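You operate a simulated robot arm through the tools that you are given. There is no shell and no other tool.

Carry out the task below with a simulated two-armed robot. There is one attempt and no reset: what you move stays moved.

JOB
Make room for bundling: raise the drop leaf, flatten the drink carton and move it and the can there.
Fine: the carton is flat before it is moved; the can stands upright; the notebook stays. Set down upright: drink can.
Where things are to end (x, y in the base frame): drink can within 100 mm of [870, -530]; drink carton within 100 mm of [640, -320].

The check looks at the end state, three seconds after you hand in, the way a careful person would. Anything else that was tipped, shoved, dropped, spilled or broken makes it a failure.

ROBOT AND FRAMES
Two 7-joint arms with fingered hands on one trunk that stands fixed in place. Base frame: the origin is at the foot of the trunk, x ahead of it, y to its left, z up. Units: mm, rad, N and s.
The left shoulder is at [99, 128, 1086], the right one opposite. Each reaches about 1156 mm from its shoulder. Payload 5 kg a hand.
The TCP of each hand is the grasp point between the finger pads, 37 mm short of the fingertips. In the tool frame z runs along the fingers and y along their closing line. The gripper opens to 124 mm; its body begins 43 mm behind the TCP. The gripper is a hand of 3 fingers: y runs from the thumb to the fingers, the wrist lies at [-21, -116, -203] in the tool frame, and closing takes about 1.5 s.
Orientation is that of the tool frame in the base frame, as a unit quaternion [x, y, z, w]. With the fingers straight down and the wrist toward the robot, the tool's x, y and z point along [0, 1, 0], [1, 0, 0] and [0, 0, -1] of the base frame.

CONTROLS
- The arms move only by the tool nudge_tool. It takes "left_rows", "right_rows" or both (then of equal length, played together; a hand with none holds still); each is a list of rows, each a list of 6 numbers: the shift along the base's x, y, z in units of 50 mm (1.0 is 50 mm), then the turn, a rotation vector about the base's x, y, z in units of 4 degrees (1.0 is 4 degrees). In form: [[tx, ty, tz, rx, ry, rz], ...]. A call has 1 to 20 rows; each row shifts and turns the commanded pose from where the row before left it. "left_gripper" and "right_gripper" are, for a hand that has rows, the opening, from 0 (shut) to 1 (fully open), set as the call begins (left out, the last holds). A call with a number of a shift or a turn outside -1 to 1 is refused whole. A row lasts 0.2 s, in which the tool goes at most 50 mm and 0.15 rad; a call with a longer step from one row to the next is refused whole, and so is a gripper value outside its range. A pose out of reach is approached as far as the arm can. The call stops where the force on the tool passes 90 N (or 10 N more than at its start, if that is more) or the arm is blocked; 0.2 s more then pass. The fingers move at their own pace (about 45 mm/s each) and stop on an object; they squeeze with about 24 N. The grip force told is the motor's: it shows also when the fingers shut on nothing. Time passes only in rows, and 0.2 s behind the last, so rows that do not move let the fingers close. The reply holds the time, the measured pose of the TCP, the force on the tool along the base axes, the opening and the grip force, in the units named above and with some noise, with the torque about the TCP (base axes, N m) and any sound that the robot's microphone picked up, and new pictures: "pictures" is both (left out), scene, wrist or none (wrist: the cameras of the hands that moved).
- Cameras (640 x 400 px; columns grow to the right, rows downward): "scene" is now at [256.3, -41.7, 1246.6]; the picture's right is [-0.49, -0.87, 0.00], its down [-0.49, 0.28, -0.82] and it looks along [0.72, -0.41, -0.57] (base axes); focal length 242 px, centre (320, 200). "left" rides on the left gripper at [-72, -104, -154] in its tool frame; the picture's right is [-0.83, -0.26, 0.49], its down [0.51, -0.72, 0.47] and it looks along [0.23, 0.64, 0.73] (tool axes); focal length 243 px, centre (320, 200). "right" rides on the right gripper at [72, -104, -154] in its tool frame; the picture's right is [-0.83, 0.26, -0.49], its down [-0.51, -0.72, 0.47] and it looks along [-0.23, 0.64, 0.73] (tool axes); focal length 243 px, centre (320, 200). There is no depth. A picture from a camera that has moved, and an enlarged one, comes with that camera's place and axes in the base frame and with its lens.
- slide_trunk(by): moves the trunk up (or, below 0, down) by that many mm; the arms and the scene camera ride with it, the base frame stays. It gives what a move gives, with no picture.
- move_fingers(index, middle, thumb_bend, thumb_turn, hand): sets how far each is bent, from 0 (flat) to 1 (curled in); at 0.3 the hand is open as for a grip, at 0.7 the pads meet at the TCP. One left out holds its place. A second passes; each finger stops where it meets its share of the squeeze, and holds until it gets a number again. A gripper value or a shape takes the hand back. It gives what a move gives, with no picture; readings hold the bend of each and the force on the fingers (four entries, about 0 where the hand has none), thumb and palm. thumb_turn goes from beside the hand (0) to across from the fingers (1), as for a grip.
- set_grasp(shape, hand): the hand has 3 fingers and takes this shape, open, in about a second: jaw (thumb against the fingers, like two jaws); tri (thumb and two fingers); tip (a fingertip pinch); poke (one finger out to press); point (the index stretched); flat (the hand flat); cup (the hand cupped); fist (a fist). The gripper value then closes the fingers along that shape, each until it touches; the sizes above hold for jaw. It gives what a move gives, with no picture.
- aim_head(pan, tilt): turns the head with the scene camera to pan (to the left, within 1.396 rad either way) and tilt (down, from -0.506 to 1.204), counted from straight ahead of the robot (the tilt from the chest, where the trunk bows). It gives what a move gives, and a new picture of the scene camera.
- close_up(camera, box): a new picture of the part [left, top, right, bottom] of that camera's present view, enlarged. It takes no simulated time.
- finish_job(): hands the job in; it is judged then, once.

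Places have to be worked out from the pictures, the camera data and where the tool is seen. Open the grippers and draw the arms clear of the work before you hand the job in, unless the task says otherwise.

The tools are called after "Emit:" as a command line: name --argument value ..., lists and objects as JSON in quotes. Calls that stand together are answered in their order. nudge_tool: Moves the arms, as the interface text tells. Its arguments: {"type":"object","properties":{"left_rows":{"type":"array","items":{"type":"array","items":{"type":"number"}}},"left_gripper":{"type":"number"},"right_rows":{"type":"array","items":{"type":"array","items":{"type":"number"}}},"right_gripper":{"type":"number"},"pictures":{"type":"string","enum":["both","scene","wrist","none"]}},"required":[]} The other tools are called the same way: slide_trunk (by) moves the trunk up or down; set_grasp (shape, hand) gives the hand a shape; move_fingers (index, middle, thumb_bend, thumb_turn, hand) moves the fingers one by one; aim_head (pan, tilt) turns the head that bears the scene camera; close_up (camera, box) takes an enlarged picture of a part of a camera's view; finish_job () hands the job in.

At the start:

```text
time: 0.0
left_tool_pos: [825.4, 1.2, 1094.6]
left_ee_rot: [0.707, 0.707, 0.0, -0.001]
left_ft_force: [-0.2, 0.2, -0.5]
left_moment: [0.01, -0.01, -0.02]
left_grip_width: 123.7
left_grasp_force: 0.0
left_shape: jaw
left_bend: [0.3, 0.3, 0.3, 0.98]
left_finger forces: [0.0, 0.0, 0.0, 0.1, 0.0, 0.0]
right_tool_pos: [571.0, -581.1, 1131.1]
right_ee_rot: [0.707, 0.707, -0.001, 0.0]
right_ft_force: [-0.1, -0.4, 0.2]
right_moment: [0.02, 0.03, -0.05]
right_grip_width: 123.6
right_grasp_force: 0.0
right_shape: jaw
right_bend: [0.3, 0.3, 0.3, 0.98]
right_finger forces: [0.0, 0.0, 0.1, 0.0, 0.1, 0.0]
trunk travel left (down, up): [-275.0, 288.0]
head pan, tilt (commanded): [-0.515, 0.602]
```

scene: 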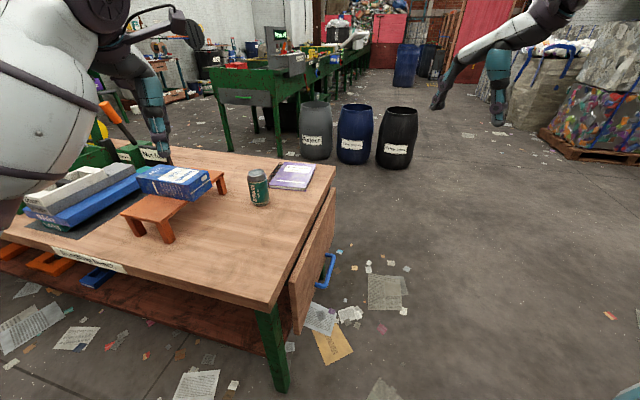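
right: 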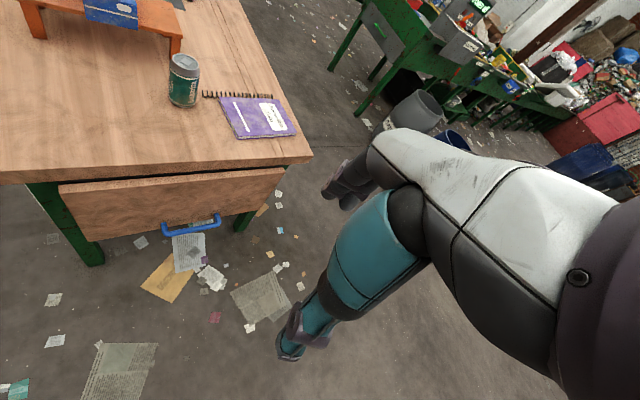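
left: 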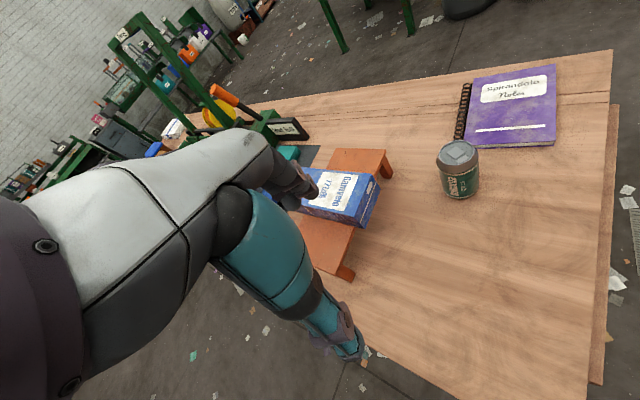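

I'll begin by looking closely at the table, carton, can and leaf before I move anything.

Emit:
close_up --camera "scene" --box '[0, 130, 360, 355]'

Emit:
close_up --camera "left" --box '[240, 40, 640, 290]'

Emit:
close_up --camera "right" --box '[0, 0, 340, 270]'

```text
1.78 times, centred on (180, 242) of scene
camera zoom: at [256.3, -41.7, 1246.6], right [-0.49, -0.87, 0.0], down [-0.49, 0.28, -0.82], along [0.72, -0.41, -0.57], focal length 431 px, centre (569, 124)
```

zoom: 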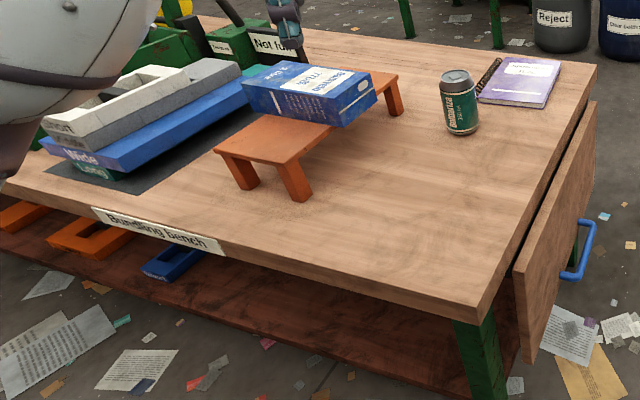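

```text
1.60 times, centred on (440, 165) of left
camera zoom: at [721.1, -72.2, 1248.6], right [-0.26, -0.83, -0.49], down [-0.72, 0.51, -0.47], along [0.64, 0.23, -0.73], focal length 388 px, centre (128, 256)
```

zoom: 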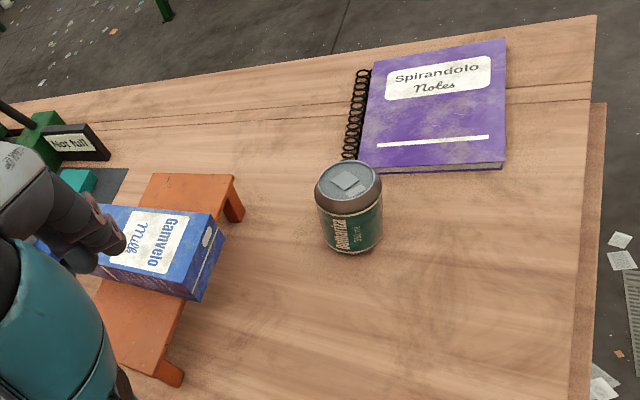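

```text
1.48 times, centred on (170, 135) of right
camera zoom: at [467.5, -507.9, 1284.2], right [0.26, -0.83, 0.49], down [-0.72, -0.51, -0.47], along [0.64, -0.23, -0.73], focal length 359 px, centre (542, 296)
```

zoom: 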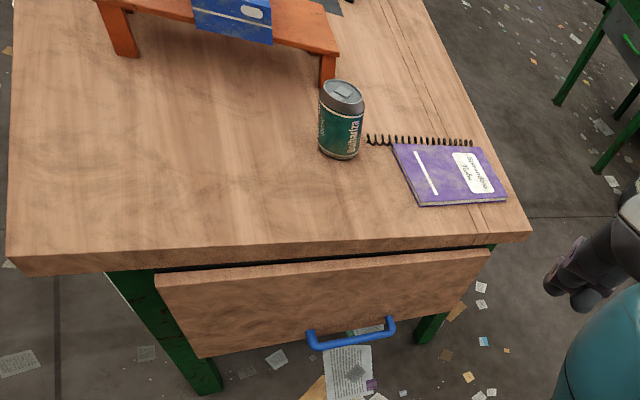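

The table top sits near z = 738. Its right edge runs from about [590, -97] to [1095, -600], and the leaf hangs below that edge with a handle on its outer face. I'll zoom in on the leaf and its hinge and support.

Emit:
close_up --camera "scene" --box '[250, 150, 370, 350]'

Emit:
close_up --camera "right" --box '[40, 150, 320, 270]'

Emit:
close_up --camera "scene" --box '[110, 140, 310, 260]'

```text
2.00 times, centred on (310, 250) of scene
camera zoom: at [256.3, -41.7, 1246.6], right [-0.49, -0.87, 0.0], down [-0.49, 0.28, -0.82], along [0.72, -0.41, -0.57], focal length 485 px, centre (340, 100)
```

zoom: 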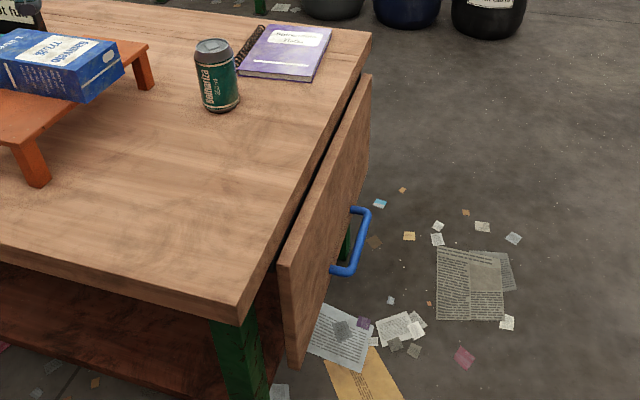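

```text
2.29 times, centred on (180, 210) of right
camera zoom: at [467.5, -507.9, 1284.2], right [0.26, -0.83, 0.49], down [-0.72, -0.51, -0.47], along [0.64, -0.23, -0.73], focal length 555 px, centre (640, 177)
```

zoom: 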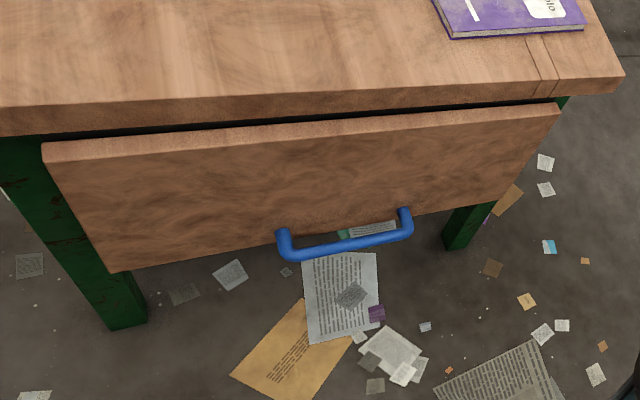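

```text
3.20 times, centred on (210, 200) of scene
camera zoom: at [256.3, -41.7, 1246.6], right [-0.49, -0.87, 0.0], down [-0.49, 0.28, -0.82], along [0.72, -0.41, -0.57], focal length 776 px, centre (672, 200)
```

zoom: 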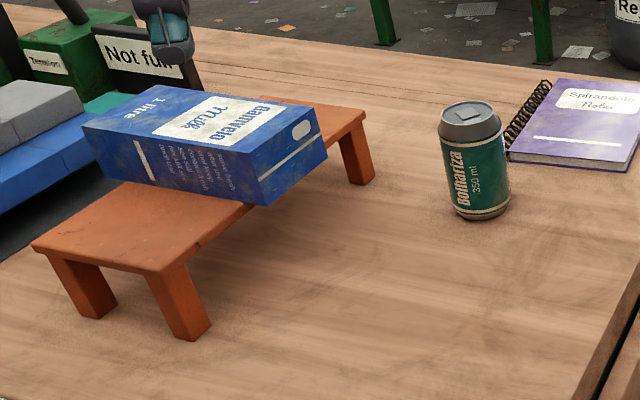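

The leaf's outer face, which carries the blue handle, becomes its top when it is raised. The handle bar is near [807, -398, 445]. I'll draw the left arm back clear of the table first, since lowering the trunk would bring that hand down near the objects.

Emit:
nudge_tool --left_rows '[[-1, 0.6, 0.3, 0, 0, 0], [-1, 0.6, 0.3, 0, 0, 0], [-1, 0.6, 0.3, 0, 0, 0], [-1, 0.6, 0.3, 0, 0, 0], [-1, 0.6, 0.3, 0, 0, 0], [-1, 0.6, 0.3, 0, 0, 0]]' --pictures "scene"

Emit:
aim_head --pan -0.3 --tilt 0.7

```text
refused: row 1 steps farther than a row can; nothing moved
```

```text
time: 0.7
left_tool_pos: [825.6, 2.0, 1095.5]
left_ee_rot: [0.706, 0.708, 0.0, 0.0]
left_ft_force: [0.2, -0.2, 0.5]
left_moment: [-0.02, 0.02, -0.01]
left_grip_width: 123.7
left_grasp_force: 0.1
left_shape: jaw
left_bend: [0.3, 0.3, 0.3, 0.98]
left_finger forces: [0.0, 0.1, 0.0, 0.1, 0.0, 0.0]
right_tool_pos: [571.7, -581.1, 1130.2]
right_ee_rot: [0.707, 0.707, 0.0, 0.0]
right_ft_force: [-0.8, 0.2, 0.0]
right_moment: [0.01, 0.01, 0.0]
right_grip_width: 123.5
right_grasp_force: 0.2
right_shape: jaw
right_bend: [0.3, 0.3, 0.3, 0.98]
right_finger forces: [0.0, 0.1, 0.0, 0.0, 0.0, 0.1]
trunk travel left (down, up): [-275.0, 288.0]
head pan, tilt (commanded): [-0.3, 0.7]
camera scene: at [260.5, -23.4, 1238.0], right [-0.3, -0.96, 0.0], down [-0.61, 0.19, -0.77], along [0.73, -0.23, -0.64], focal length 242 px, centre (320, 200)
```

scene: 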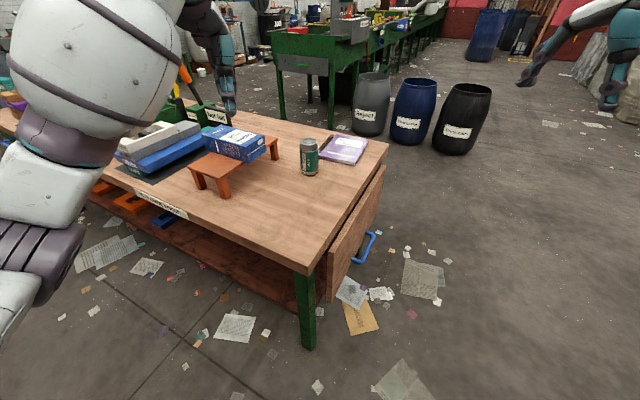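

The total step per row is limited to 50 mm, so I'll retract the left arm with shorter rows.

Emit:
nudge_tool --left_rows '[[-0.8, 0.45, 0.3, 0, 0, 0], [-0.8, 0.45, 0.3, 0, 0, 0], [-0.8, 0.45, 0.3, 0, 0, 0], [-0.8, 0.45, 0.3, 0, 0, 0], [-0.8, 0.45, 0.3, 0, 0, 0], [-0.8, 0.45, 0.3, 0, 0, 0], [-0.8, 0.45, 0.3, 0, 0, 0], [-0.8, 0.45, 0.3, 0, 0, 0]]' --pictures "scene"

```text
time: 2.5
left_tool_pos: [504.3, 182.7, 1214.8]
left_ee_rot: [0.707, 0.707, 0.0, 0.0]
left_ft_force: [-0.5, 0.4, 1.3]
left_moment: [-0.02, -0.03, -0.02]
left_grip_width: 124.0
left_grasp_force: 0.1
left_shape: jaw
left_bend: [0.3, 0.3, 0.3, 0.98]
left_finger forces: [0.0, 0.1, 0.1, 0.1, 0.0, 0.0]
right_tool_pos: [569.6, -581.2, 1131.7]
right_ee_rot: [0.707, 0.707, 0.001, 0.002]
right_ft_force: [-0.9, 0.1, 0.7]
right_moment: [-0.02, -0.02, -0.01]
right_grip_width: 123.5
right_grasp_force: 0.0
right_shape: jaw
right_bend: [0.3, 0.3, 0.3, 0.98]
right_finger forces: [0.1, 0.0, 0.0, 0.0, 0.1, 0.0]
trunk travel left (down, up): [-275.0, 288.0]
head pan, tilt (commanded): [-0.3, 0.7]
camera scene: at [258.4, -22.7, 1238.6], right [-0.3, -0.96, 0.0], down [-0.61, 0.19, -0.77], along [0.73, -0.23, -0.64], focal length 242 px, centre (320, 200)
```

scene: 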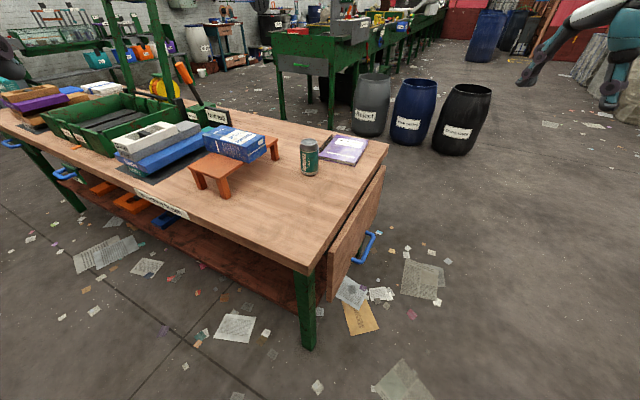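

The left arm is clear now. I'll lower the trunk 200 mm so the right arm can reach the low handle comfortably.

Emit:
slide_trunk --by -200

Emit:
aim_head --pan -0.55 --tilt 0.5

Emit:
close_up --camera "scene" --box '[200, 120, 420, 380]'

Emit:
close_up --camera "right" --box '[0, 0, 400, 250]'

```text
time: 4.7
left_tool_pos: [504.9, 181.2, 1015.1]
left_ee_rot: [0.708, 0.707, 0.0, -0.001]
left_ft_force: [-0.4, -0.5, -0.3]
left_moment: [0.01, 0.01, 0.0]
left_grip_width: 124.0
left_grasp_force: 0.1
left_shape: jaw
left_bend: [0.3, 0.3, 0.3, 0.98]
left_finger forces: [0.0, 0.1, 0.0, 0.0, 0.1, 0.0]
right_tool_pos: [570.3, -581.8, 932.0]
right_ee_rot: [0.708, 0.707, 0.001, 0.001]
right_ft_force: [0.2, 0.4, 0.1]
right_moment: [-0.03, -0.03, 0.01]
right_grip_width: 123.5
right_grasp_force: 0.0
right_shape: jaw
right_bend: [0.3, 0.3, 0.3, 0.98]
right_finger forces: [0.0, 0.1, 0.0, 0.0, 0.0, 0.0]
trunk travel left (down, up): [-75.0, 488.0]
head pan, tilt (commanded): [-0.3, 0.7]
```

```text
time: 5.5
left_tool_pos: [506.2, 179.8, 1014.4]
left_ee_rot: [0.707, 0.707, 0.0, 0.0]
left_ft_force: [0.5, 0.3, 0.6]
left_moment: [0.03, 0.0, 0.0]
left_grip_width: 124.0
left_grasp_force: 0.1
left_shape: jaw
left_bend: [0.3, 0.3, 0.3, 0.98]
left_finger forces: [0.0, 0.0, 0.1, 0.0, 0.0, 0.1]
right_tool_pos: [572.6, -580.6, 931.7]
right_ee_rot: [0.707, 0.707, 0.001, 0.001]
right_ft_force: [0.0, 0.3, 0.0]
right_moment: [0.04, -0.02, -0.01]
right_grip_width: 123.8
right_grasp_force: 0.1
right_shape: jaw
right_bend: [0.3, 0.3, 0.3, 0.98]
right_finger forces: [0.0, 0.0, 0.1, 0.0, 0.0, 0.0]
trunk travel left (down, up): [-75.0, 488.0]
head pan, tilt (commanded): [-0.55, 0.499]
camera scene: at [329.9, -45.7, 1026.0], right [-0.52, -0.85, 0.0], down [-0.41, 0.25, -0.88], along [0.75, -0.46, -0.48], focal length 242 px, centre (320, 200)
```

scene: 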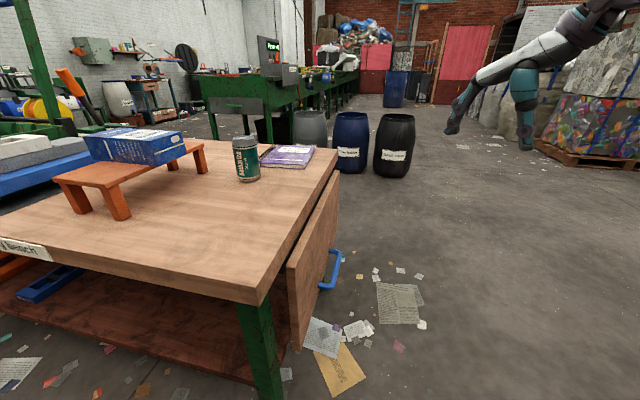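

```text
1.54 times, centred on (310, 250) of scene
camera zoom: at [329.9, -45.7, 1026.0], right [-0.52, -0.85, 0.0], down [-0.41, 0.25, -0.88], along [0.75, -0.46, -0.48], focal length 373 px, centre (335, 123)
```

zoom: 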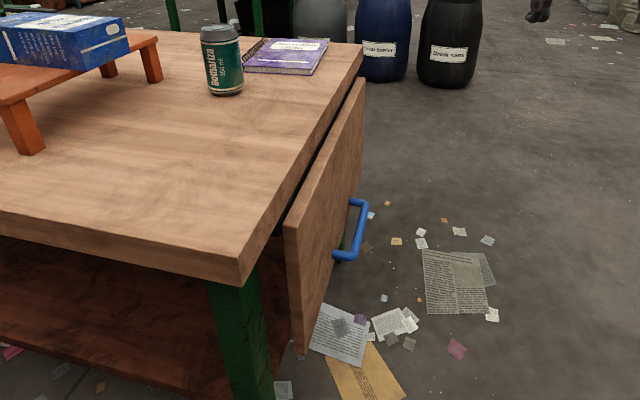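

```text
1.60 times, centred on (200, 125) of right
camera zoom: at [467.6, -507.9, 1084.1], right [0.26, -0.83, 0.49], down [-0.72, -0.51, -0.47], along [0.64, -0.23, -0.73], focal length 388 px, centre (512, 320)
```

zoom: 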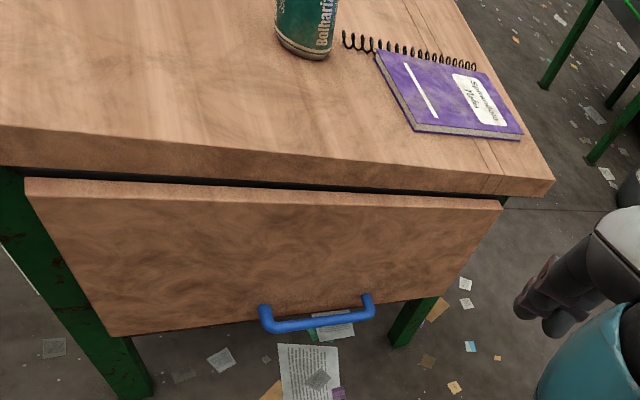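

The newest views put the bar's centre near [805, -396, 450], about 35 mm off the leaf face. I'll yaw the right hand 45° to square it with the leaf, coming down outside the table at the same time.

Emit:
nudge_tool --right_rows '[[0.1, 0.03, -0.3, 0, 0, 0.9375], [0.1, 0.03, -0.3, 0, 0, 0.9375], [0.1, 0.03, -0.3, 0, 0, 0.9375], [0.1, 0.03, -0.3, 0, 0, 0.9375], [0.1, 0.03, -0.3, 0, 0, 0.9375], [0.1, 0.03, -0.3, 0, 0, 0.9375], [0.1, 0.03, -0.3, 0, 0, 0.9375], [0.1, 0.03, -0.3, 0, 0, 0.9375], [0.1, 0.03, -0.3, 0, 0, 0.9375], [0.1, 0.03, -0.3, 0, 0, 0.9375], [0.1, 0.03, -0.3, 0, 0, 0.9375], [0.1, 0.03, -0.3, 0, 0, 0.9375]]' --pictures "both"

```text
time: 8.1
left_tool_pos: [506.0, 180.6, 1014.2]
left_ee_rot: [0.707, 0.707, 0.0, -0.001]
left_ft_force: [0.2, 0.0, 0.4]
left_moment: [0.0, -0.02, 0.02]
left_grip_width: 123.9
left_grasp_force: 0.0
left_shape: jaw
left_bend: [0.3, 0.3, 0.3, 0.98]
left_finger forces: [0.0, 0.1, 0.1, 0.1, 0.0, 0.0]
right_tool_pos: [632.4, -562.3, 750.2]
right_ee_rot: [0.383, 0.924, 0.001, 0.0]
right_ft_force: [-0.1, -0.4, 0.3]
right_moment: [-0.01, 0.0, 0.01]
right_grip_width: 123.7
right_grasp_force: 0.0
right_shape: jaw
right_bend: [0.3, 0.3, 0.3, 0.98]
right_finger forces: [0.1, 0.0, 0.0, 0.0, 0.0, 0.1]
trunk travel left (down, up): [-75.0, 488.0]
head pan, tilt (commanded): [-0.55, 0.499]
camera scene: at [330.3, -46.1, 1025.9], right [-0.52, -0.85, 0.0], down [-0.41, 0.25, -0.88], along [0.75, -0.46, -0.48], focal length 242 px, centre (320, 200)
camera right: at [507.2, -585.0, 903.4], right [0.77, -0.4, 0.49], down [-0.15, -0.87, -0.47], along [0.62, 0.29, -0.73], focal length 243 px, centre (320, 200)
```

scene: 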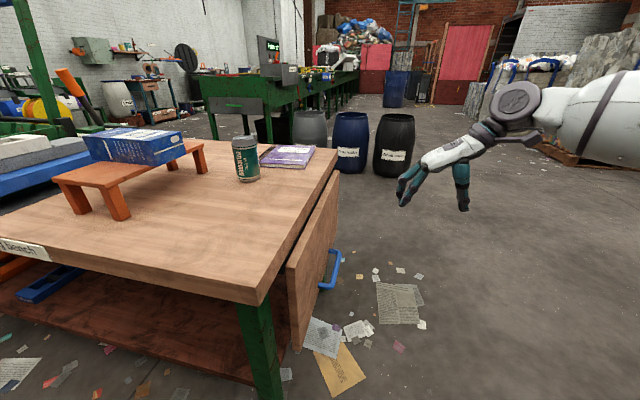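
right: 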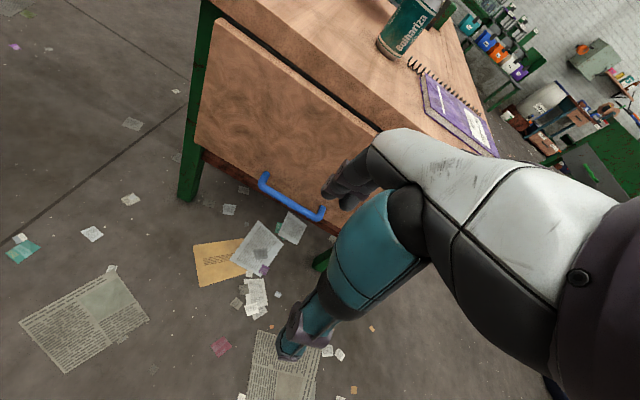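

The hand is now square to the leaf. Next I'll tilt it 75° so the fingers point at the handle, lower it to a pre-grasp about 130 mm out from the bar, and half-close it.

Emit:
nudge_tool --right_rows '[[0.09, 0.092, -0.329, 0.83, -0.826, 0], [0.09, 0.092, -0.329, 0.83, -0.826, 0], [0.09, 0.092, -0.329, 0.83, -0.826, 0], [0.09, 0.092, -0.329, 0.83, -0.826, 0], [0.09, 0.092, -0.329, 0.83, -0.826, 0], [0.09, 0.092, -0.329, 0.83, -0.826, 0], [0.09, 0.092, -0.329, 0.83, -0.826, 0], [0.09, 0.092, -0.329, 0.83, -0.826, 0], [0.09, 0.092, -0.329, 0.83, -0.826, 0], [0.09, 0.092, -0.329, 0.83, -0.826, 0], [0.09, 0.092, -0.329, 0.83, -0.826, 0], [0.09, 0.092, -0.329, 0.83, -0.826, 0], [0.09, 0.092, -0.329, 0.83, -0.826, 0], [0.09, 0.092, -0.329, 0.83, -0.826, 0], [0.09, 0.092, -0.329, 0.83, -0.826, 0], [0.09, 0.092, -0.329, 0.83, -0.826, 0]]' --right_gripper 0.55 --pictures "both"

```text
time: 11.5
left_tool_pos: [505.1, 181.7, 1015.6]
left_ee_rot: [0.706, 0.708, 0.0, 0.0]
left_ft_force: [0.3, 0.5, 0.1]
left_moment: [-0.03, -0.02, 0.0]
left_grip_width: 123.6
left_grasp_force: 0.0
left_shape: jaw
left_bend: [0.3, 0.3, 0.3, 0.98]
left_finger forces: [0.0, 0.0, 0.1, 0.1, 0.1, 0.1]
right_tool_pos: [436.5, -439.9, 636.0]
right_ee_rot: [0.324, 0.77, 0.507, 0.212]
right_ft_force: [-0.6, -0.5, 0.0]
right_moment: [-0.03, -0.01, -0.02]
right_grip_width: 68.1
right_grasp_force: 0.2
right_shape: jaw
right_bend: [0.74, 0.43, 0.67, 1.0]
right_finger forces: [0.0, 0.0, 0.0, 0.0, 0.0, 0.0]
right hand out of reach, approached as far as the arm can: row 9, 10, 11, 12, 13, 14, 15, 16
trunk travel left (down, up): [-75.0, 488.0]
head pan, tilt (commanded): [-0.55, 0.499]
camera scene: at [329.1, -45.4, 1026.4], right [-0.52, -0.85, 0.0], down [-0.41, 0.25, -0.88], along [0.75, -0.46, -0.48], focal length 242 px, centre (320, 200)
camera right: at [255.3, -514.4, 601.6], right [0.33, -0.84, 0.43], down [0.46, -0.26, -0.85], along [0.83, 0.48, 0.3], focal length 243 px, centre (320, 200)
```

scene: 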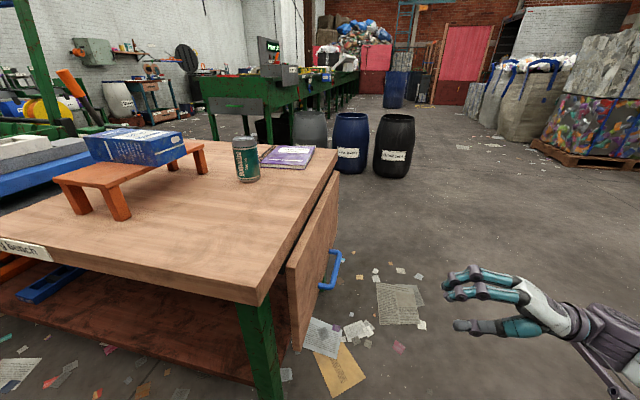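
right: 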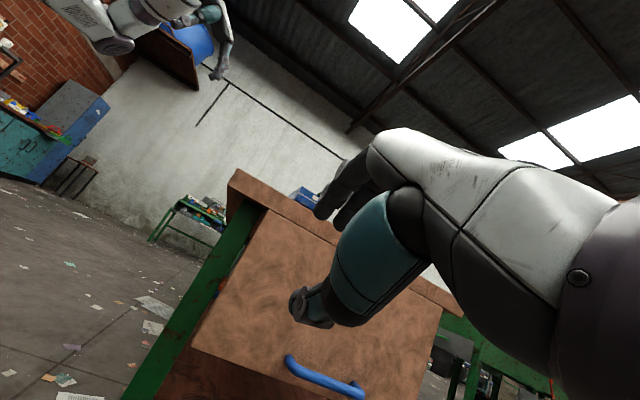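

The arm can't take that near-horizontal finger direction so far out, so I need a different way onto the handle. I'll look closely at the hand itself to judge finger thickness and clearance for hooking the bar with the fingers pointing down.

Emit:
close_up --camera "scene" --box '[420, 240, 640, 400]'

Emit:
close_up --camera "right" --box '[180, 140, 640, 400]'

```text
2.50 times, centred on (530, 320) of scene
camera zoom: at [329.1, -45.4, 1026.4], right [-0.52, -0.85, 0.0], down [-0.41, 0.25, -0.88], along [0.75, -0.46, -0.48], focal length 606 px, centre (-205, -100)
```

zoom: 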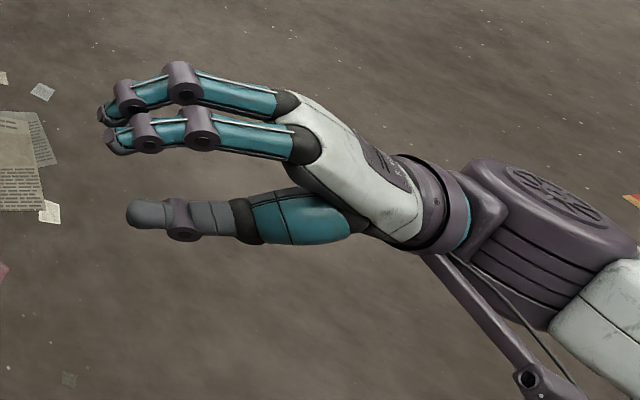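

```text
1.39 times, centred on (410, 270) of right
camera zoom: at [255.3, -514.4, 601.6], right [0.33, -0.84, 0.43], down [0.46, -0.26, -0.85], along [0.83, 0.48, 0.3], focal length 338 px, centre (195, 103)
```

zoom: 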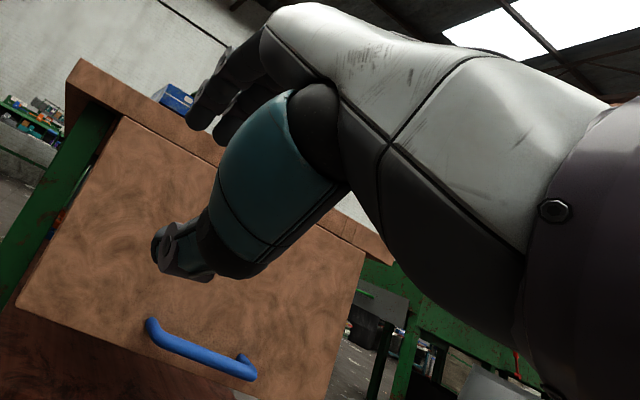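

The fingers are about 20 mm thick, with slightly curled tips, so hooking the bar from above at about 60° down-tilt looks workable. First I'll send a still row to see whether the commanded pose stayed at the unreachable target.

Emit:
nudge_tool --right_rows '[[0, 0, 0, 0, 0, 0]]' --pictures "none"

```text
time: 11.9
left_tool_pos: [505.9, 180.6, 1015.2]
left_ee_rot: [0.707, 0.707, -0.001, 0.0]
left_ft_force: [0.1, 0.7, 1.1]
left_moment: [0.0, -0.04, 0.02]
left_grip_width: 123.9
left_grasp_force: 0.0
left_shape: jaw
left_bend: [0.3, 0.3, 0.3, 0.98]
left_finger forces: [0.0, 0.1, 0.0, 0.0, 0.1, 0.1]
right_tool_pos: [436.2, -439.7, 635.4]
right_ee_rot: [0.326, 0.77, 0.505, 0.212]
right_ft_force: [0.3, 0.3, 0.0]
right_moment: [0.02, -0.02, 0.0]
right_grip_width: 68.4
right_grasp_force: 0.1
right_shape: jaw
right_bend: [0.74, 0.43, 0.67, 1.0]
right_finger forces: [0.0, 0.0, 0.0, 0.1, 0.0, 0.0]
trunk travel left (down, up): [-75.0, 488.0]
head pan, tilt (commanded): [-0.55, 0.499]
```

The command restarts from the reached pose, at a tilt of about 23°. I'll tilt back to about 60° and move to a staging point outside the handle.

Emit:
nudge_tool --right_rows '[[0.408, -0.22, -0.03, -0.655, 0.652, 0], [0.408, -0.22, -0.03, -0.655, 0.652, 0], [0.408, -0.22, -0.03, -0.655, 0.652, 0], [0.408, -0.22, -0.03, -0.655, 0.652, 0], [0.408, -0.22, -0.03, -0.655, 0.652, 0], [0.408, -0.22, -0.03, -0.655, 0.652, 0], [0.408, -0.22, -0.03, -0.655, 0.652, 0], [0.408, -0.22, -0.03, -0.655, 0.652, 0], [0.408, -0.22, -0.03, -0.655, 0.652, 0], [0.408, -0.22, -0.03, -0.655, 0.652, 0]]' --pictures "both"

```text
time: 14.1
left_tool_pos: [505.9, 180.3, 1014.0]
left_ee_rot: [0.708, 0.706, -0.001, 0.0]
left_ft_force: [-0.6, -1.2, -0.5]
left_moment: [0.0, -0.02, -0.03]
left_grip_width: 123.8
left_grasp_force: 0.1
left_shape: jaw
left_bend: [0.3, 0.3, 0.3, 0.98]
left_finger forces: [0.0, 0.0, 0.1, 0.0, 0.0, 0.0]
right_tool_pos: [641.2, -551.9, 617.7]
right_ee_rot: [0.372, 0.889, 0.245, 0.104]
right_ft_force: [-0.3, 0.9, 0.5]
right_moment: [-0.03, 0.0, 0.04]
right_grip_width: 68.3
right_grasp_force: 0.1
right_shape: jaw
right_bend: [0.74, 0.43, 0.67, 1.0]
right_finger forces: [0.0, 0.0, 0.0, 0.1, 0.0, 0.0]
trunk travel left (down, up): [-75.0, 488.0]
head pan, tilt (commanded): [-0.55, 0.499]
camera scene: at [330.2, -45.6, 1025.9], right [-0.52, -0.85, 0.0], down [-0.41, 0.25, -0.88], along [0.75, -0.46, -0.48], focal length 242 px, centre (320, 200)
camera right: at [471.3, -616.4, 696.4], right [0.56, -0.61, 0.56], down [0.09, -0.63, -0.77], along [0.82, 0.48, -0.3], focal length 243 px, centre (320, 200)
```

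scene: 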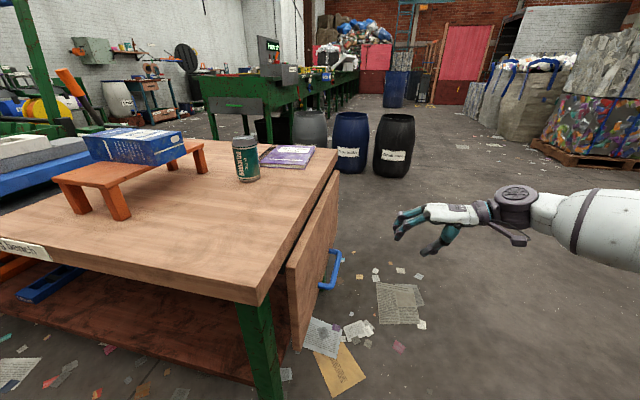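
right: 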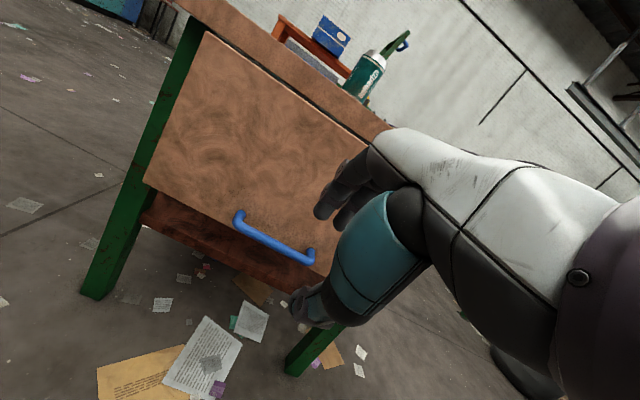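

The arm reached this pose at 59° tilt. I'll zoom in on the handle from the wrist and head cameras to fix its position more precisely.

Emit:
close_up --camera "right" --box '[130, 140, 370, 290]'

Emit:
close_up --camera "scene" --box '[270, 220, 390, 360]'

```text
2.67 times, centred on (250, 215) of right
camera zoom: at [471.3, -616.4, 696.4], right [0.56, -0.61, 0.56], down [0.09, -0.63, -0.77], along [0.82, 0.48, -0.3], focal length 647 px, centre (507, 160)
```

zoom: 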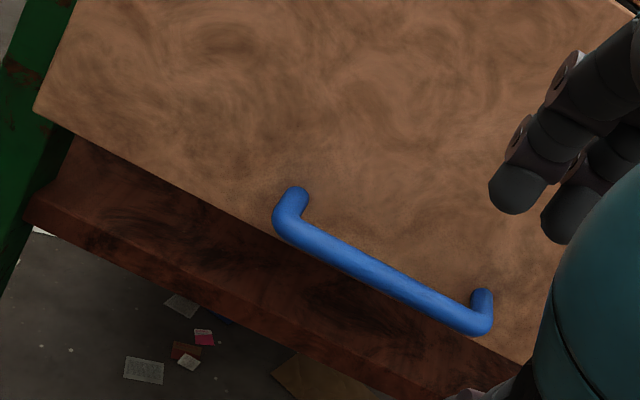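

```text
2.86 times, centred on (330, 290) of scene
camera zoom: at [330.2, -45.6, 1025.9], right [-0.52, -0.85, 0.0], down [-0.41, 0.25, -0.88], along [0.75, -0.46, -0.48], focal length 693 px, centre (291, -57)
```

zoom: 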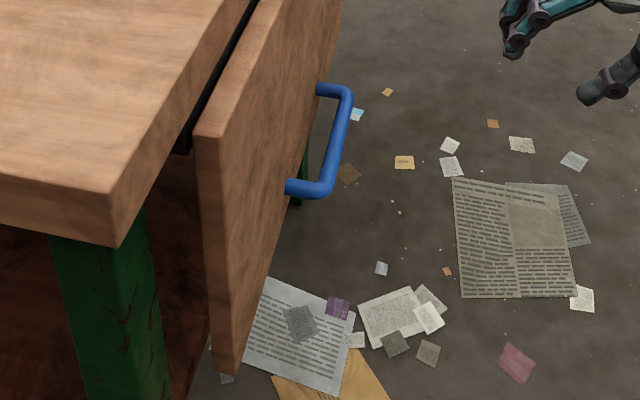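

I make the bar centre [808, -397, 451], standing off the leaf about 40 mm, with a bar radius of about 8 mm. I'll move to 100 mm back along the finger direction, with the grip narrowed to about 37 mm.

Emit:
nudge_tool --right_rows '[[0.41, 0.374, -0.214, 0, 0, 0], [0.41, 0.374, -0.214, 0, 0, 0], [0.41, 0.374, -0.214, 0, 0, 0], [0.41, 0.374, -0.214, 0, 0, 0], [0.41, 0.374, -0.214, 0, 0, 0], [0.41, 0.374, -0.214, 0, 0, 0]]' --right_gripper 0.3 --pictures "both"

Emit:
close_up --camera "right" --box '[160, 140, 480, 340]'

Emit:
close_up --camera "scene" --box '[270, 200, 430, 300]'

```text
time: 15.7
left_tool_pos: [503.6, 181.4, 1015.5]
left_ee_rot: [0.707, 0.707, 0.001, 0.001]
left_ft_force: [0.0, -0.1, 0.2]
left_moment: [0.0, -0.04, 0.01]
left_grip_width: 123.9
left_grasp_force: 0.1
left_shape: jaw
left_bend: [0.3, 0.3, 0.3, 0.98]
left_finger forces: [0.0, 0.1, 0.0, 0.0, 0.0, 0.1]
right_tool_pos: [821.8, -436.5, 746.5]
right_ee_rot: [0.326, 0.872, 0.28, 0.233]
right_ft_force: [-0.8, 0.0, 0.6]
right_moment: [0.0, 0.03, 0.0]
right_grip_width: 37.2
right_grasp_force: 0.0
right_shape: jaw
right_bend: [0.74, 0.54, 0.74, 1.0]
right_finger forces: [0.1, 0.1, 0.0, 0.1, 0.0, 0.0]
right hand out of reach, approached as far as the arm can: row 4, 5
trunk travel left (down, up): [-75.0, 488.0]
head pan, tilt (commanded): [-0.55, 0.499]
stopped in row 6 (right hand): the arm was blocked; the commanded pose is now the measured one
camera scene: at [328.3, -45.6, 1026.7], right [-0.52, -0.85, 0.0], down [-0.41, 0.25, -0.88], along [0.75, -0.46, -0.48], focal length 242 px, centre (320, 200)
camera right: at [637.6, -503.0, 777.2], right [0.39, -0.58, 0.72], down [0.31, -0.65, -0.69], along [0.87, 0.49, -0.07], focal length 243 px, centre (320, 200)
```

scene: 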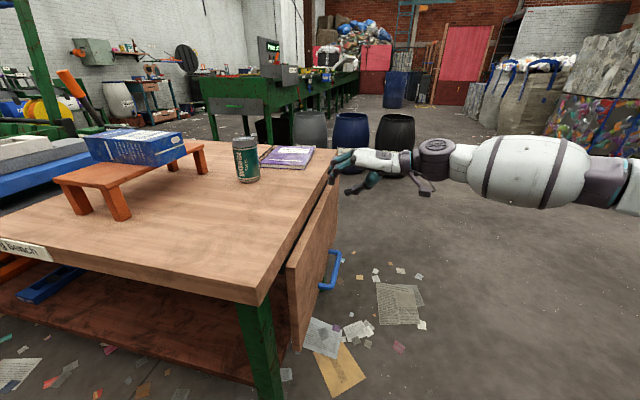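
right: 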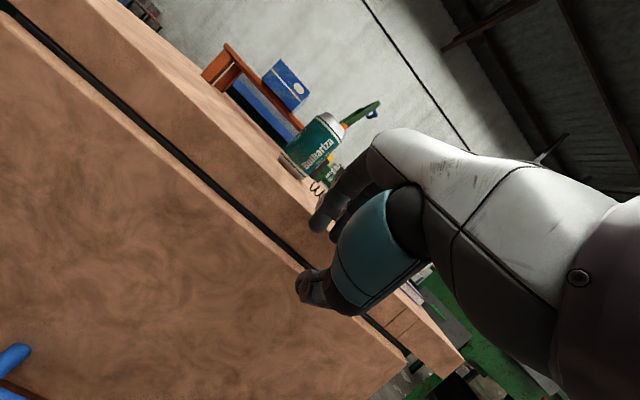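

```text
2.00 times, centred on (320, 240) of right
camera zoom: at [637.6, -503.0, 777.2], right [0.39, -0.58, 0.72], down [0.31, -0.65, -0.69], along [0.87, 0.49, -0.07], focal length 485 px, centre (320, 120)
```

zoom: 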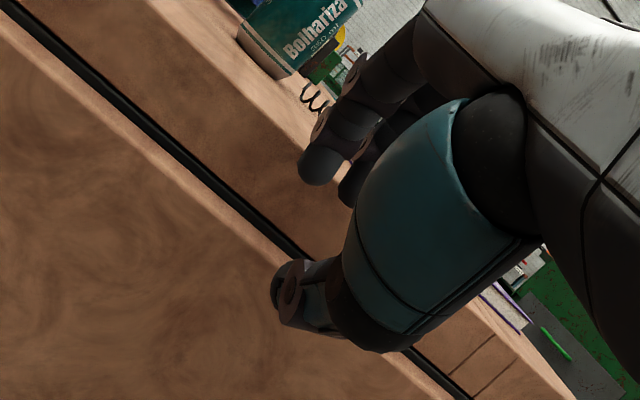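

```text
4.00 times, centred on (350, 250) of scene
camera zoom: at [328.3, -45.6, 1026.7], right [-0.52, -0.85, 0.0], down [-0.41, 0.25, -0.88], along [0.75, -0.46, -0.48], focal length 970 px, centre (200, 0)
```

zoom: 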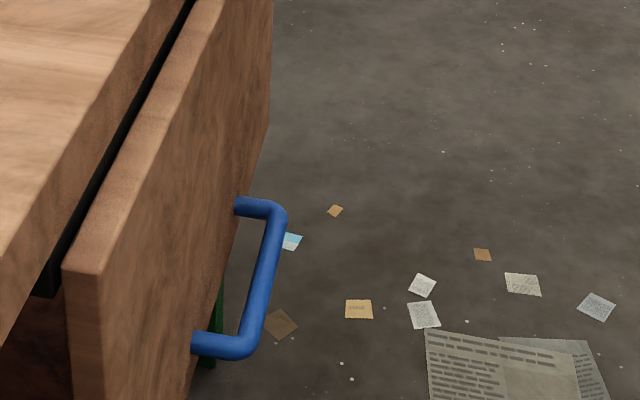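

The arm strayed to the table edge, because that wrist orientation isn't reachable at that spot. I'll back straight out from the table in a short move, then check that nothing was touched.

Emit:
nudge_tool --right_rows '[[-0.6, -0.6, 0.1, 0, 0, 0], [-0.6, -0.6, 0.1, 0, 0, 0], [-0.6, -0.6, 0.1, 0, 0, 0], [-0.6, -0.6, 0.1, 0, 0, 0]]' --pictures "both"

Emit:
close_up --camera "scene" --box '[180, 110, 420, 260]'

```text
time: 16.7
left_tool_pos: [506.7, 178.8, 1013.7]
left_ee_rot: [0.708, 0.707, 0.0, -0.001]
left_ft_force: [0.9, 0.3, -0.1]
left_moment: [0.05, 0.05, 0.03]
left_grip_width: 123.9
left_grasp_force: 0.2
left_shape: jaw
left_bend: [0.3, 0.3, 0.3, 0.98]
left_finger forces: [0.1, 0.1, 0.0, 0.1, 0.1, 0.0]
right_tool_pos: [704.7, -557.4, 765.3]
right_ee_rot: [0.326, 0.873, 0.28, 0.232]
right_ft_force: [0.9, -0.4, -0.4]
right_moment: [0.05, -0.01, -0.02]
right_grip_width: 37.6
right_grasp_force: 0.1
right_shape: jaw
right_bend: [0.74, 0.54, 0.74, 1.0]
right_finger forces: [0.0, 0.0, 0.0, 0.0, 0.0, 0.0]
trunk travel left (down, up): [-75.0, 488.0]
head pan, tilt (commanded): [-0.55, 0.499]
camera scene: at [330.8, -47.2, 1025.6], right [-0.52, -0.85, 0.0], down [-0.41, 0.25, -0.88], along [0.75, -0.46, -0.48], focal length 242 px, centre (320, 200)
camera right: at [520.0, -623.1, 794.1], right [0.39, -0.58, 0.71], down [0.31, -0.65, -0.7], along [0.87, 0.49, -0.08], focal length 243 px, centre (320, 200)
```

scene: 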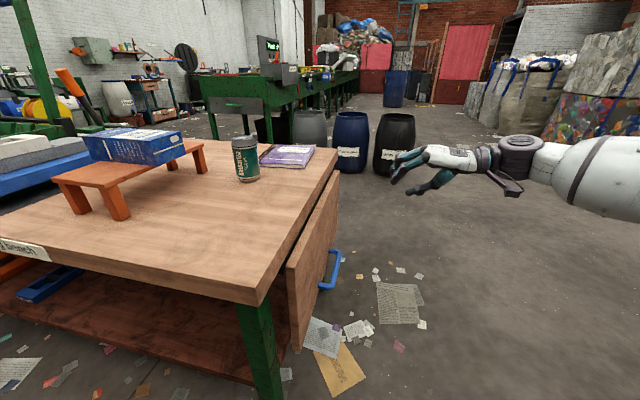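
right: 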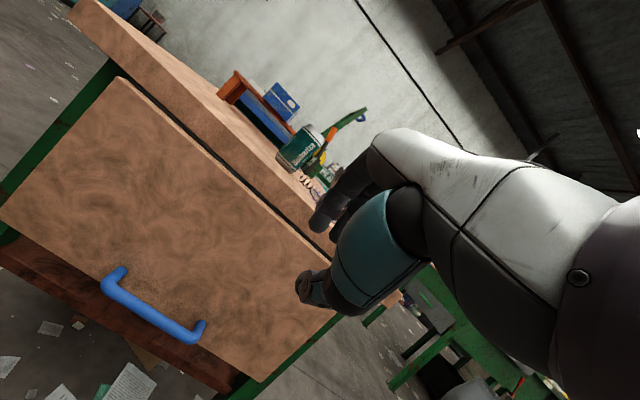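

```text
2.67 times, centred on (300, 185) of scene
camera zoom: at [330.8, -47.2, 1025.6], right [-0.52, -0.85, 0.0], down [-0.41, 0.25, -0.88], along [0.75, -0.46, -0.48], focal length 646 px, centre (373, 240)
```

zoom: 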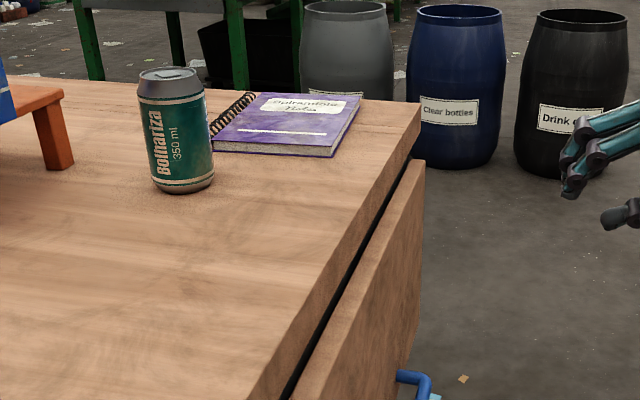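

Nothing was disturbed. I'll change to fingers mostly down (about 75°, yaw 35°), which suits this arm better, and descend outside the handle while checking reach.

Emit:
nudge_tool --right_rows '[[0.088, 0.168, -0.312, -0.2126, 0.886, -0.372], [0.088, 0.168, -0.312, -0.2126, 0.886, -0.372], [0.088, 0.168, -0.312, -0.2126, 0.886, -0.372], [0.088, 0.168, -0.312, -0.2126, 0.886, -0.372], [0.088, 0.168, -0.312, -0.2126, 0.886, -0.372], [0.088, 0.168, -0.312, -0.2126, 0.886, -0.372], [0.088, 0.168, -0.312, -0.2126, 0.886, -0.372], [0.088, 0.168, -0.312, -0.2126, 0.886, -0.372]]' --pictures "both"

```text
time: 18.5
left_tool_pos: [505.8, 179.5, 1014.1]
left_ee_rot: [0.707, 0.707, 0.0, 0.0]
left_ft_force: [0.1, 0.1, -0.6]
left_moment: [0.0, 0.01, -0.01]
left_grip_width: 124.1
left_grasp_force: 0.0
left_shape: jaw
left_bend: [0.3, 0.3, 0.3, 0.98]
left_finger forces: [0.0, 0.0, 0.0, 0.0, 0.1, 0.1]
right_tool_pos: [740.9, -489.9, 641.9]
right_ee_rot: [0.458, 0.88, 0.115, 0.059]
right_ft_force: [0.6, 0.6, -0.1]
right_moment: [0.02, 0.03, 0.0]
right_grip_width: 37.1
right_grasp_force: 0.0
right_shape: jaw
right_bend: [0.74, 0.54, 0.74, 1.0]
right_finger forces: [0.0, 0.0, 0.0, 0.0, 0.0, 0.0]
trunk travel left (down, up): [-75.0, 488.0]
head pan, tilt (commanded): [-0.55, 0.499]
camera scene: at [330.4, -46.1, 1025.8], right [-0.52, -0.85, 0.0], down [-0.41, 0.25, -0.88], along [0.75, -0.46, -0.48], focal length 242 px, centre (320, 200)
camera right: at [584.6, -510.1, 762.9], right [0.58, -0.61, 0.54], down [-0.18, -0.74, -0.64], along [0.79, 0.27, -0.54], focal length 243 px, centre (320, 200)
```

scene: 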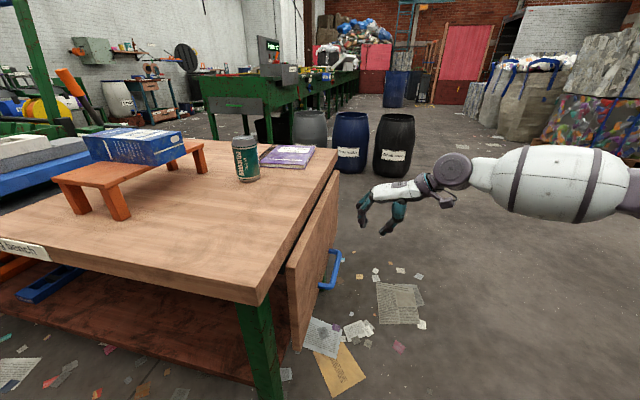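
right: 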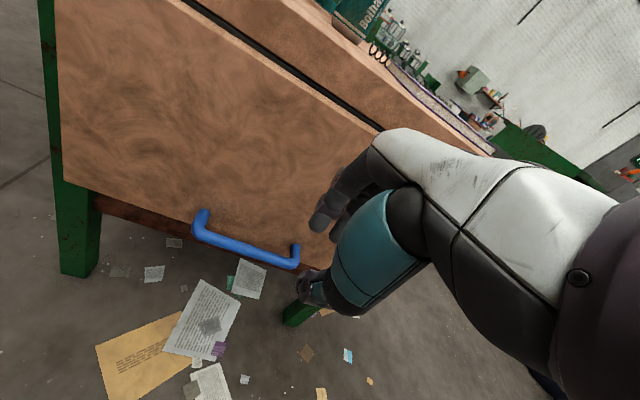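

Reached exactly this time. I'll continue in this orientation to about 110 mm above the grasp point along the finger direction.

Emit:
nudge_tool --right_rows '[[0.195, 0.36, -0.385, 0, 0, 0], [0.195, 0.36, -0.385, 0, 0, 0], [0.195, 0.36, -0.385, 0, 0, 0], [0.195, 0.36, -0.385, 0, 0, 0]]' --pictures "both"

Emit:
close_up --camera "right" --box '[160, 150, 480, 350]'

Emit:
close_up --camera "scene" --box '[270, 170, 430, 300]'

```text
time: 19.5
left_tool_pos: [506.8, 180.5, 1014.4]
left_ee_rot: [0.707, 0.707, -0.001, -0.001]
left_ft_force: [0.2, 0.1, 0.0]
left_moment: [0.02, 0.05, 0.0]
left_grip_width: 123.8
left_grasp_force: 0.0
left_shape: jaw
left_bend: [0.3, 0.3, 0.3, 0.98]
left_finger forces: [0.0, 0.0, 0.1, 0.0, 0.0, 0.0]
right_tool_pos: [778.8, -416.3, 563.3]
right_ee_rot: [0.459, 0.879, 0.115, 0.059]
right_ft_force: [1.0, 0.2, -0.7]
right_moment: [0.02, 0.01, 0.02]
right_grip_width: 37.2
right_grasp_force: 0.0
right_shape: jaw
right_bend: [0.74, 0.54, 0.74, 1.0]
right_finger forces: [0.0, 0.1, 0.1, 0.0, 0.0, 0.0]
trunk travel left (down, up): [-75.0, 488.0]
head pan, tilt (commanded): [-0.55, 0.499]
camera scene: at [330.3, -46.2, 1025.8], right [-0.52, -0.85, 0.0], down [-0.41, 0.25, -0.88], along [0.75, -0.46, -0.48], focal length 242 px, centre (320, 200)
camera right: at [622.0, -437.0, 685.4], right [0.58, -0.61, 0.54], down [-0.18, -0.74, -0.64], along [0.79, 0.27, -0.54], focal length 243 px, centre (320, 200)
```

scene: 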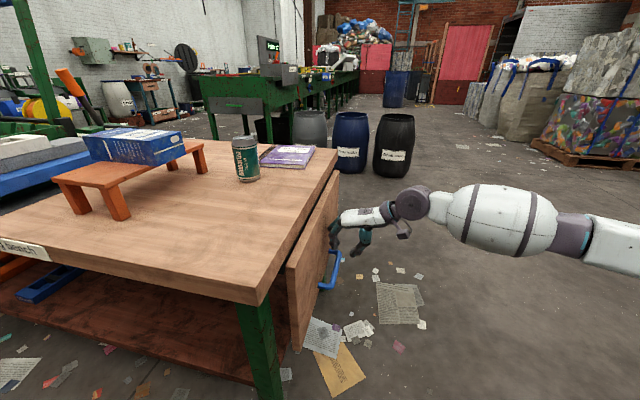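
right: 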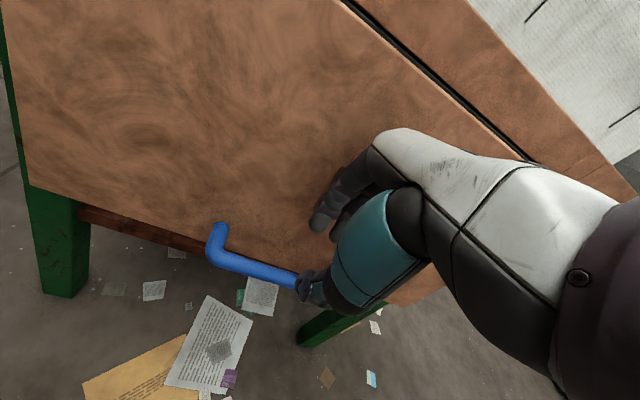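

```text
2.00 times, centred on (320, 250) of right
camera zoom: at [622.0, -437.0, 685.4], right [0.58, -0.61, 0.54], down [-0.18, -0.74, -0.64], along [0.79, 0.27, -0.54], focal length 485 px, centre (320, 100)
```

zoom: 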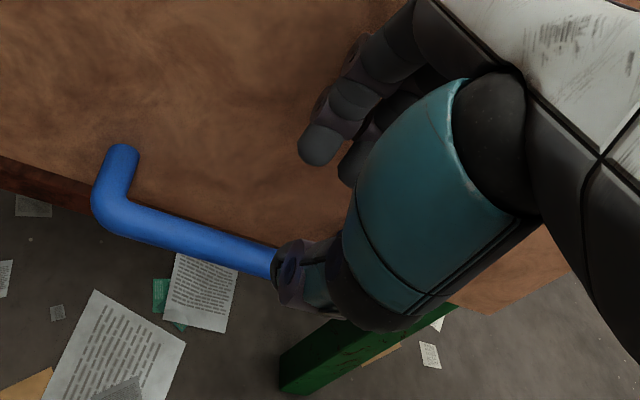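

```text
3.08 times, centred on (350, 235) of scene
camera zoom: at [330.3, -46.2, 1025.8], right [-0.52, -0.85, 0.0], down [-0.41, 0.25, -0.88], along [0.75, -0.46, -0.48], focal length 746 px, centre (228, 92)
```

zoom: 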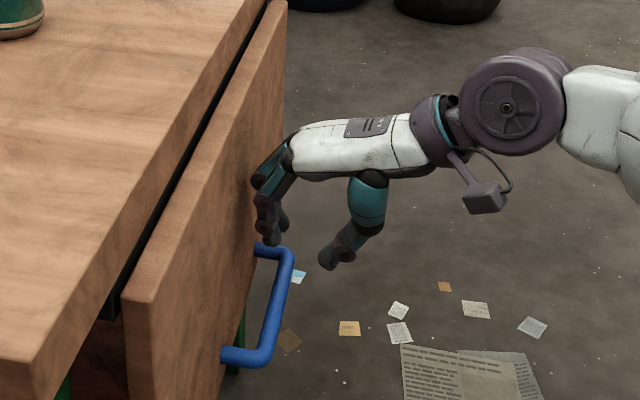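

The hand sits right above the handle, fingers on the leaf side and thumb outside. I'll go down in two stages with a check between; this is the first.

Emit:
nudge_tool --right_rows '[[0.081, 0.049, -0.349, 0, 0, 0], [0.081, 0.049, -0.349, 0, 0, 0], [0.081, 0.049, -0.349, 0, 0, 0]]' --pictures "none"

Emit:
close_up --camera "right" --box '[160, 150, 480, 350]'

Emit:
close_up --camera "scene" --box '[290, 190, 410, 300]'

```text
time: 20.3
left_tool_pos: [504.9, 179.9, 1015.5]
left_ee_rot: [0.707, 0.707, 0.001, 0.0]
left_ft_force: [-0.3, -0.5, 0.0]
left_moment: [-0.02, -0.04, -0.04]
left_grip_width: 124.1
left_grasp_force: 0.0
left_shape: jaw
left_bend: [0.3, 0.3, 0.3, 0.98]
left_finger forces: [0.0, 0.1, 0.0, 0.0, 0.0, 0.1]
right_tool_pos: [789.7, -410.6, 511.9]
right_ee_rot: [0.459, 0.879, 0.114, 0.058]
right_ft_force: [-17.3, -16.7, 6.1]
right_moment: [0.63, -0.87, -0.65]
right_grip_width: 34.5
right_grasp_force: 0.1
right_shape: jaw
right_bend: [0.74, 0.6, 0.74, 1.0]
right_finger forces: [0.0, 24.4, 0.1, 0.1, 0.1, 0.1]
trunk travel left (down, up): [-75.0, 488.0]
head pan, tilt (commanded): [-0.55, 0.499]
```

```text
2.00 times, centred on (320, 250) of right
camera zoom: at [633.5, -431.1, 633.9], right [0.58, -0.61, 0.54], down [-0.18, -0.75, -0.64], along [0.79, 0.27, -0.54], focal length 485 px, centre (320, 100)
```

zoom: 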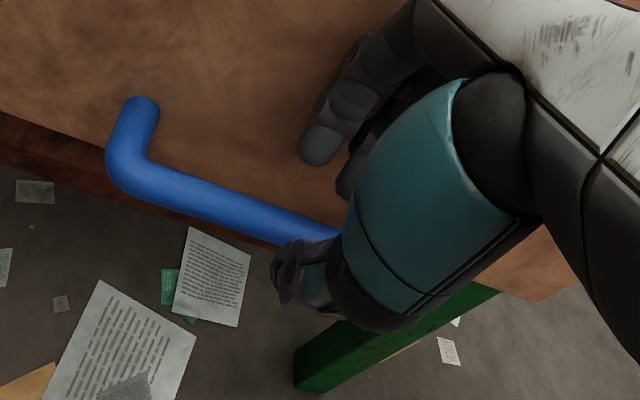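

```text
3.64 times, centred on (350, 245) of scene
camera zoom: at [328.5, -46.8, 1026.5], right [-0.52, -0.85, 0.0], down [-0.41, 0.25, -0.88], along [0.75, -0.46, -0.48], focal length 882 px, centre (211, 36)
```

zoom: 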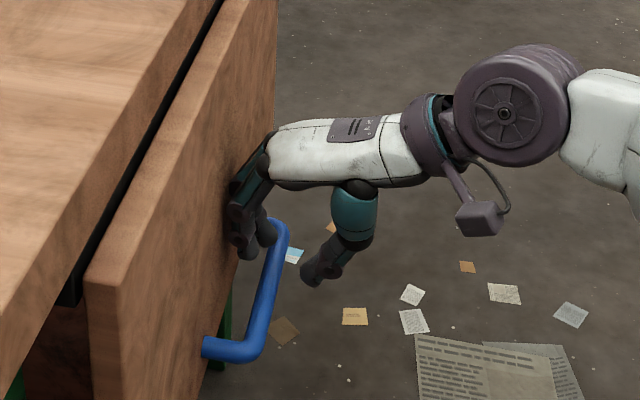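

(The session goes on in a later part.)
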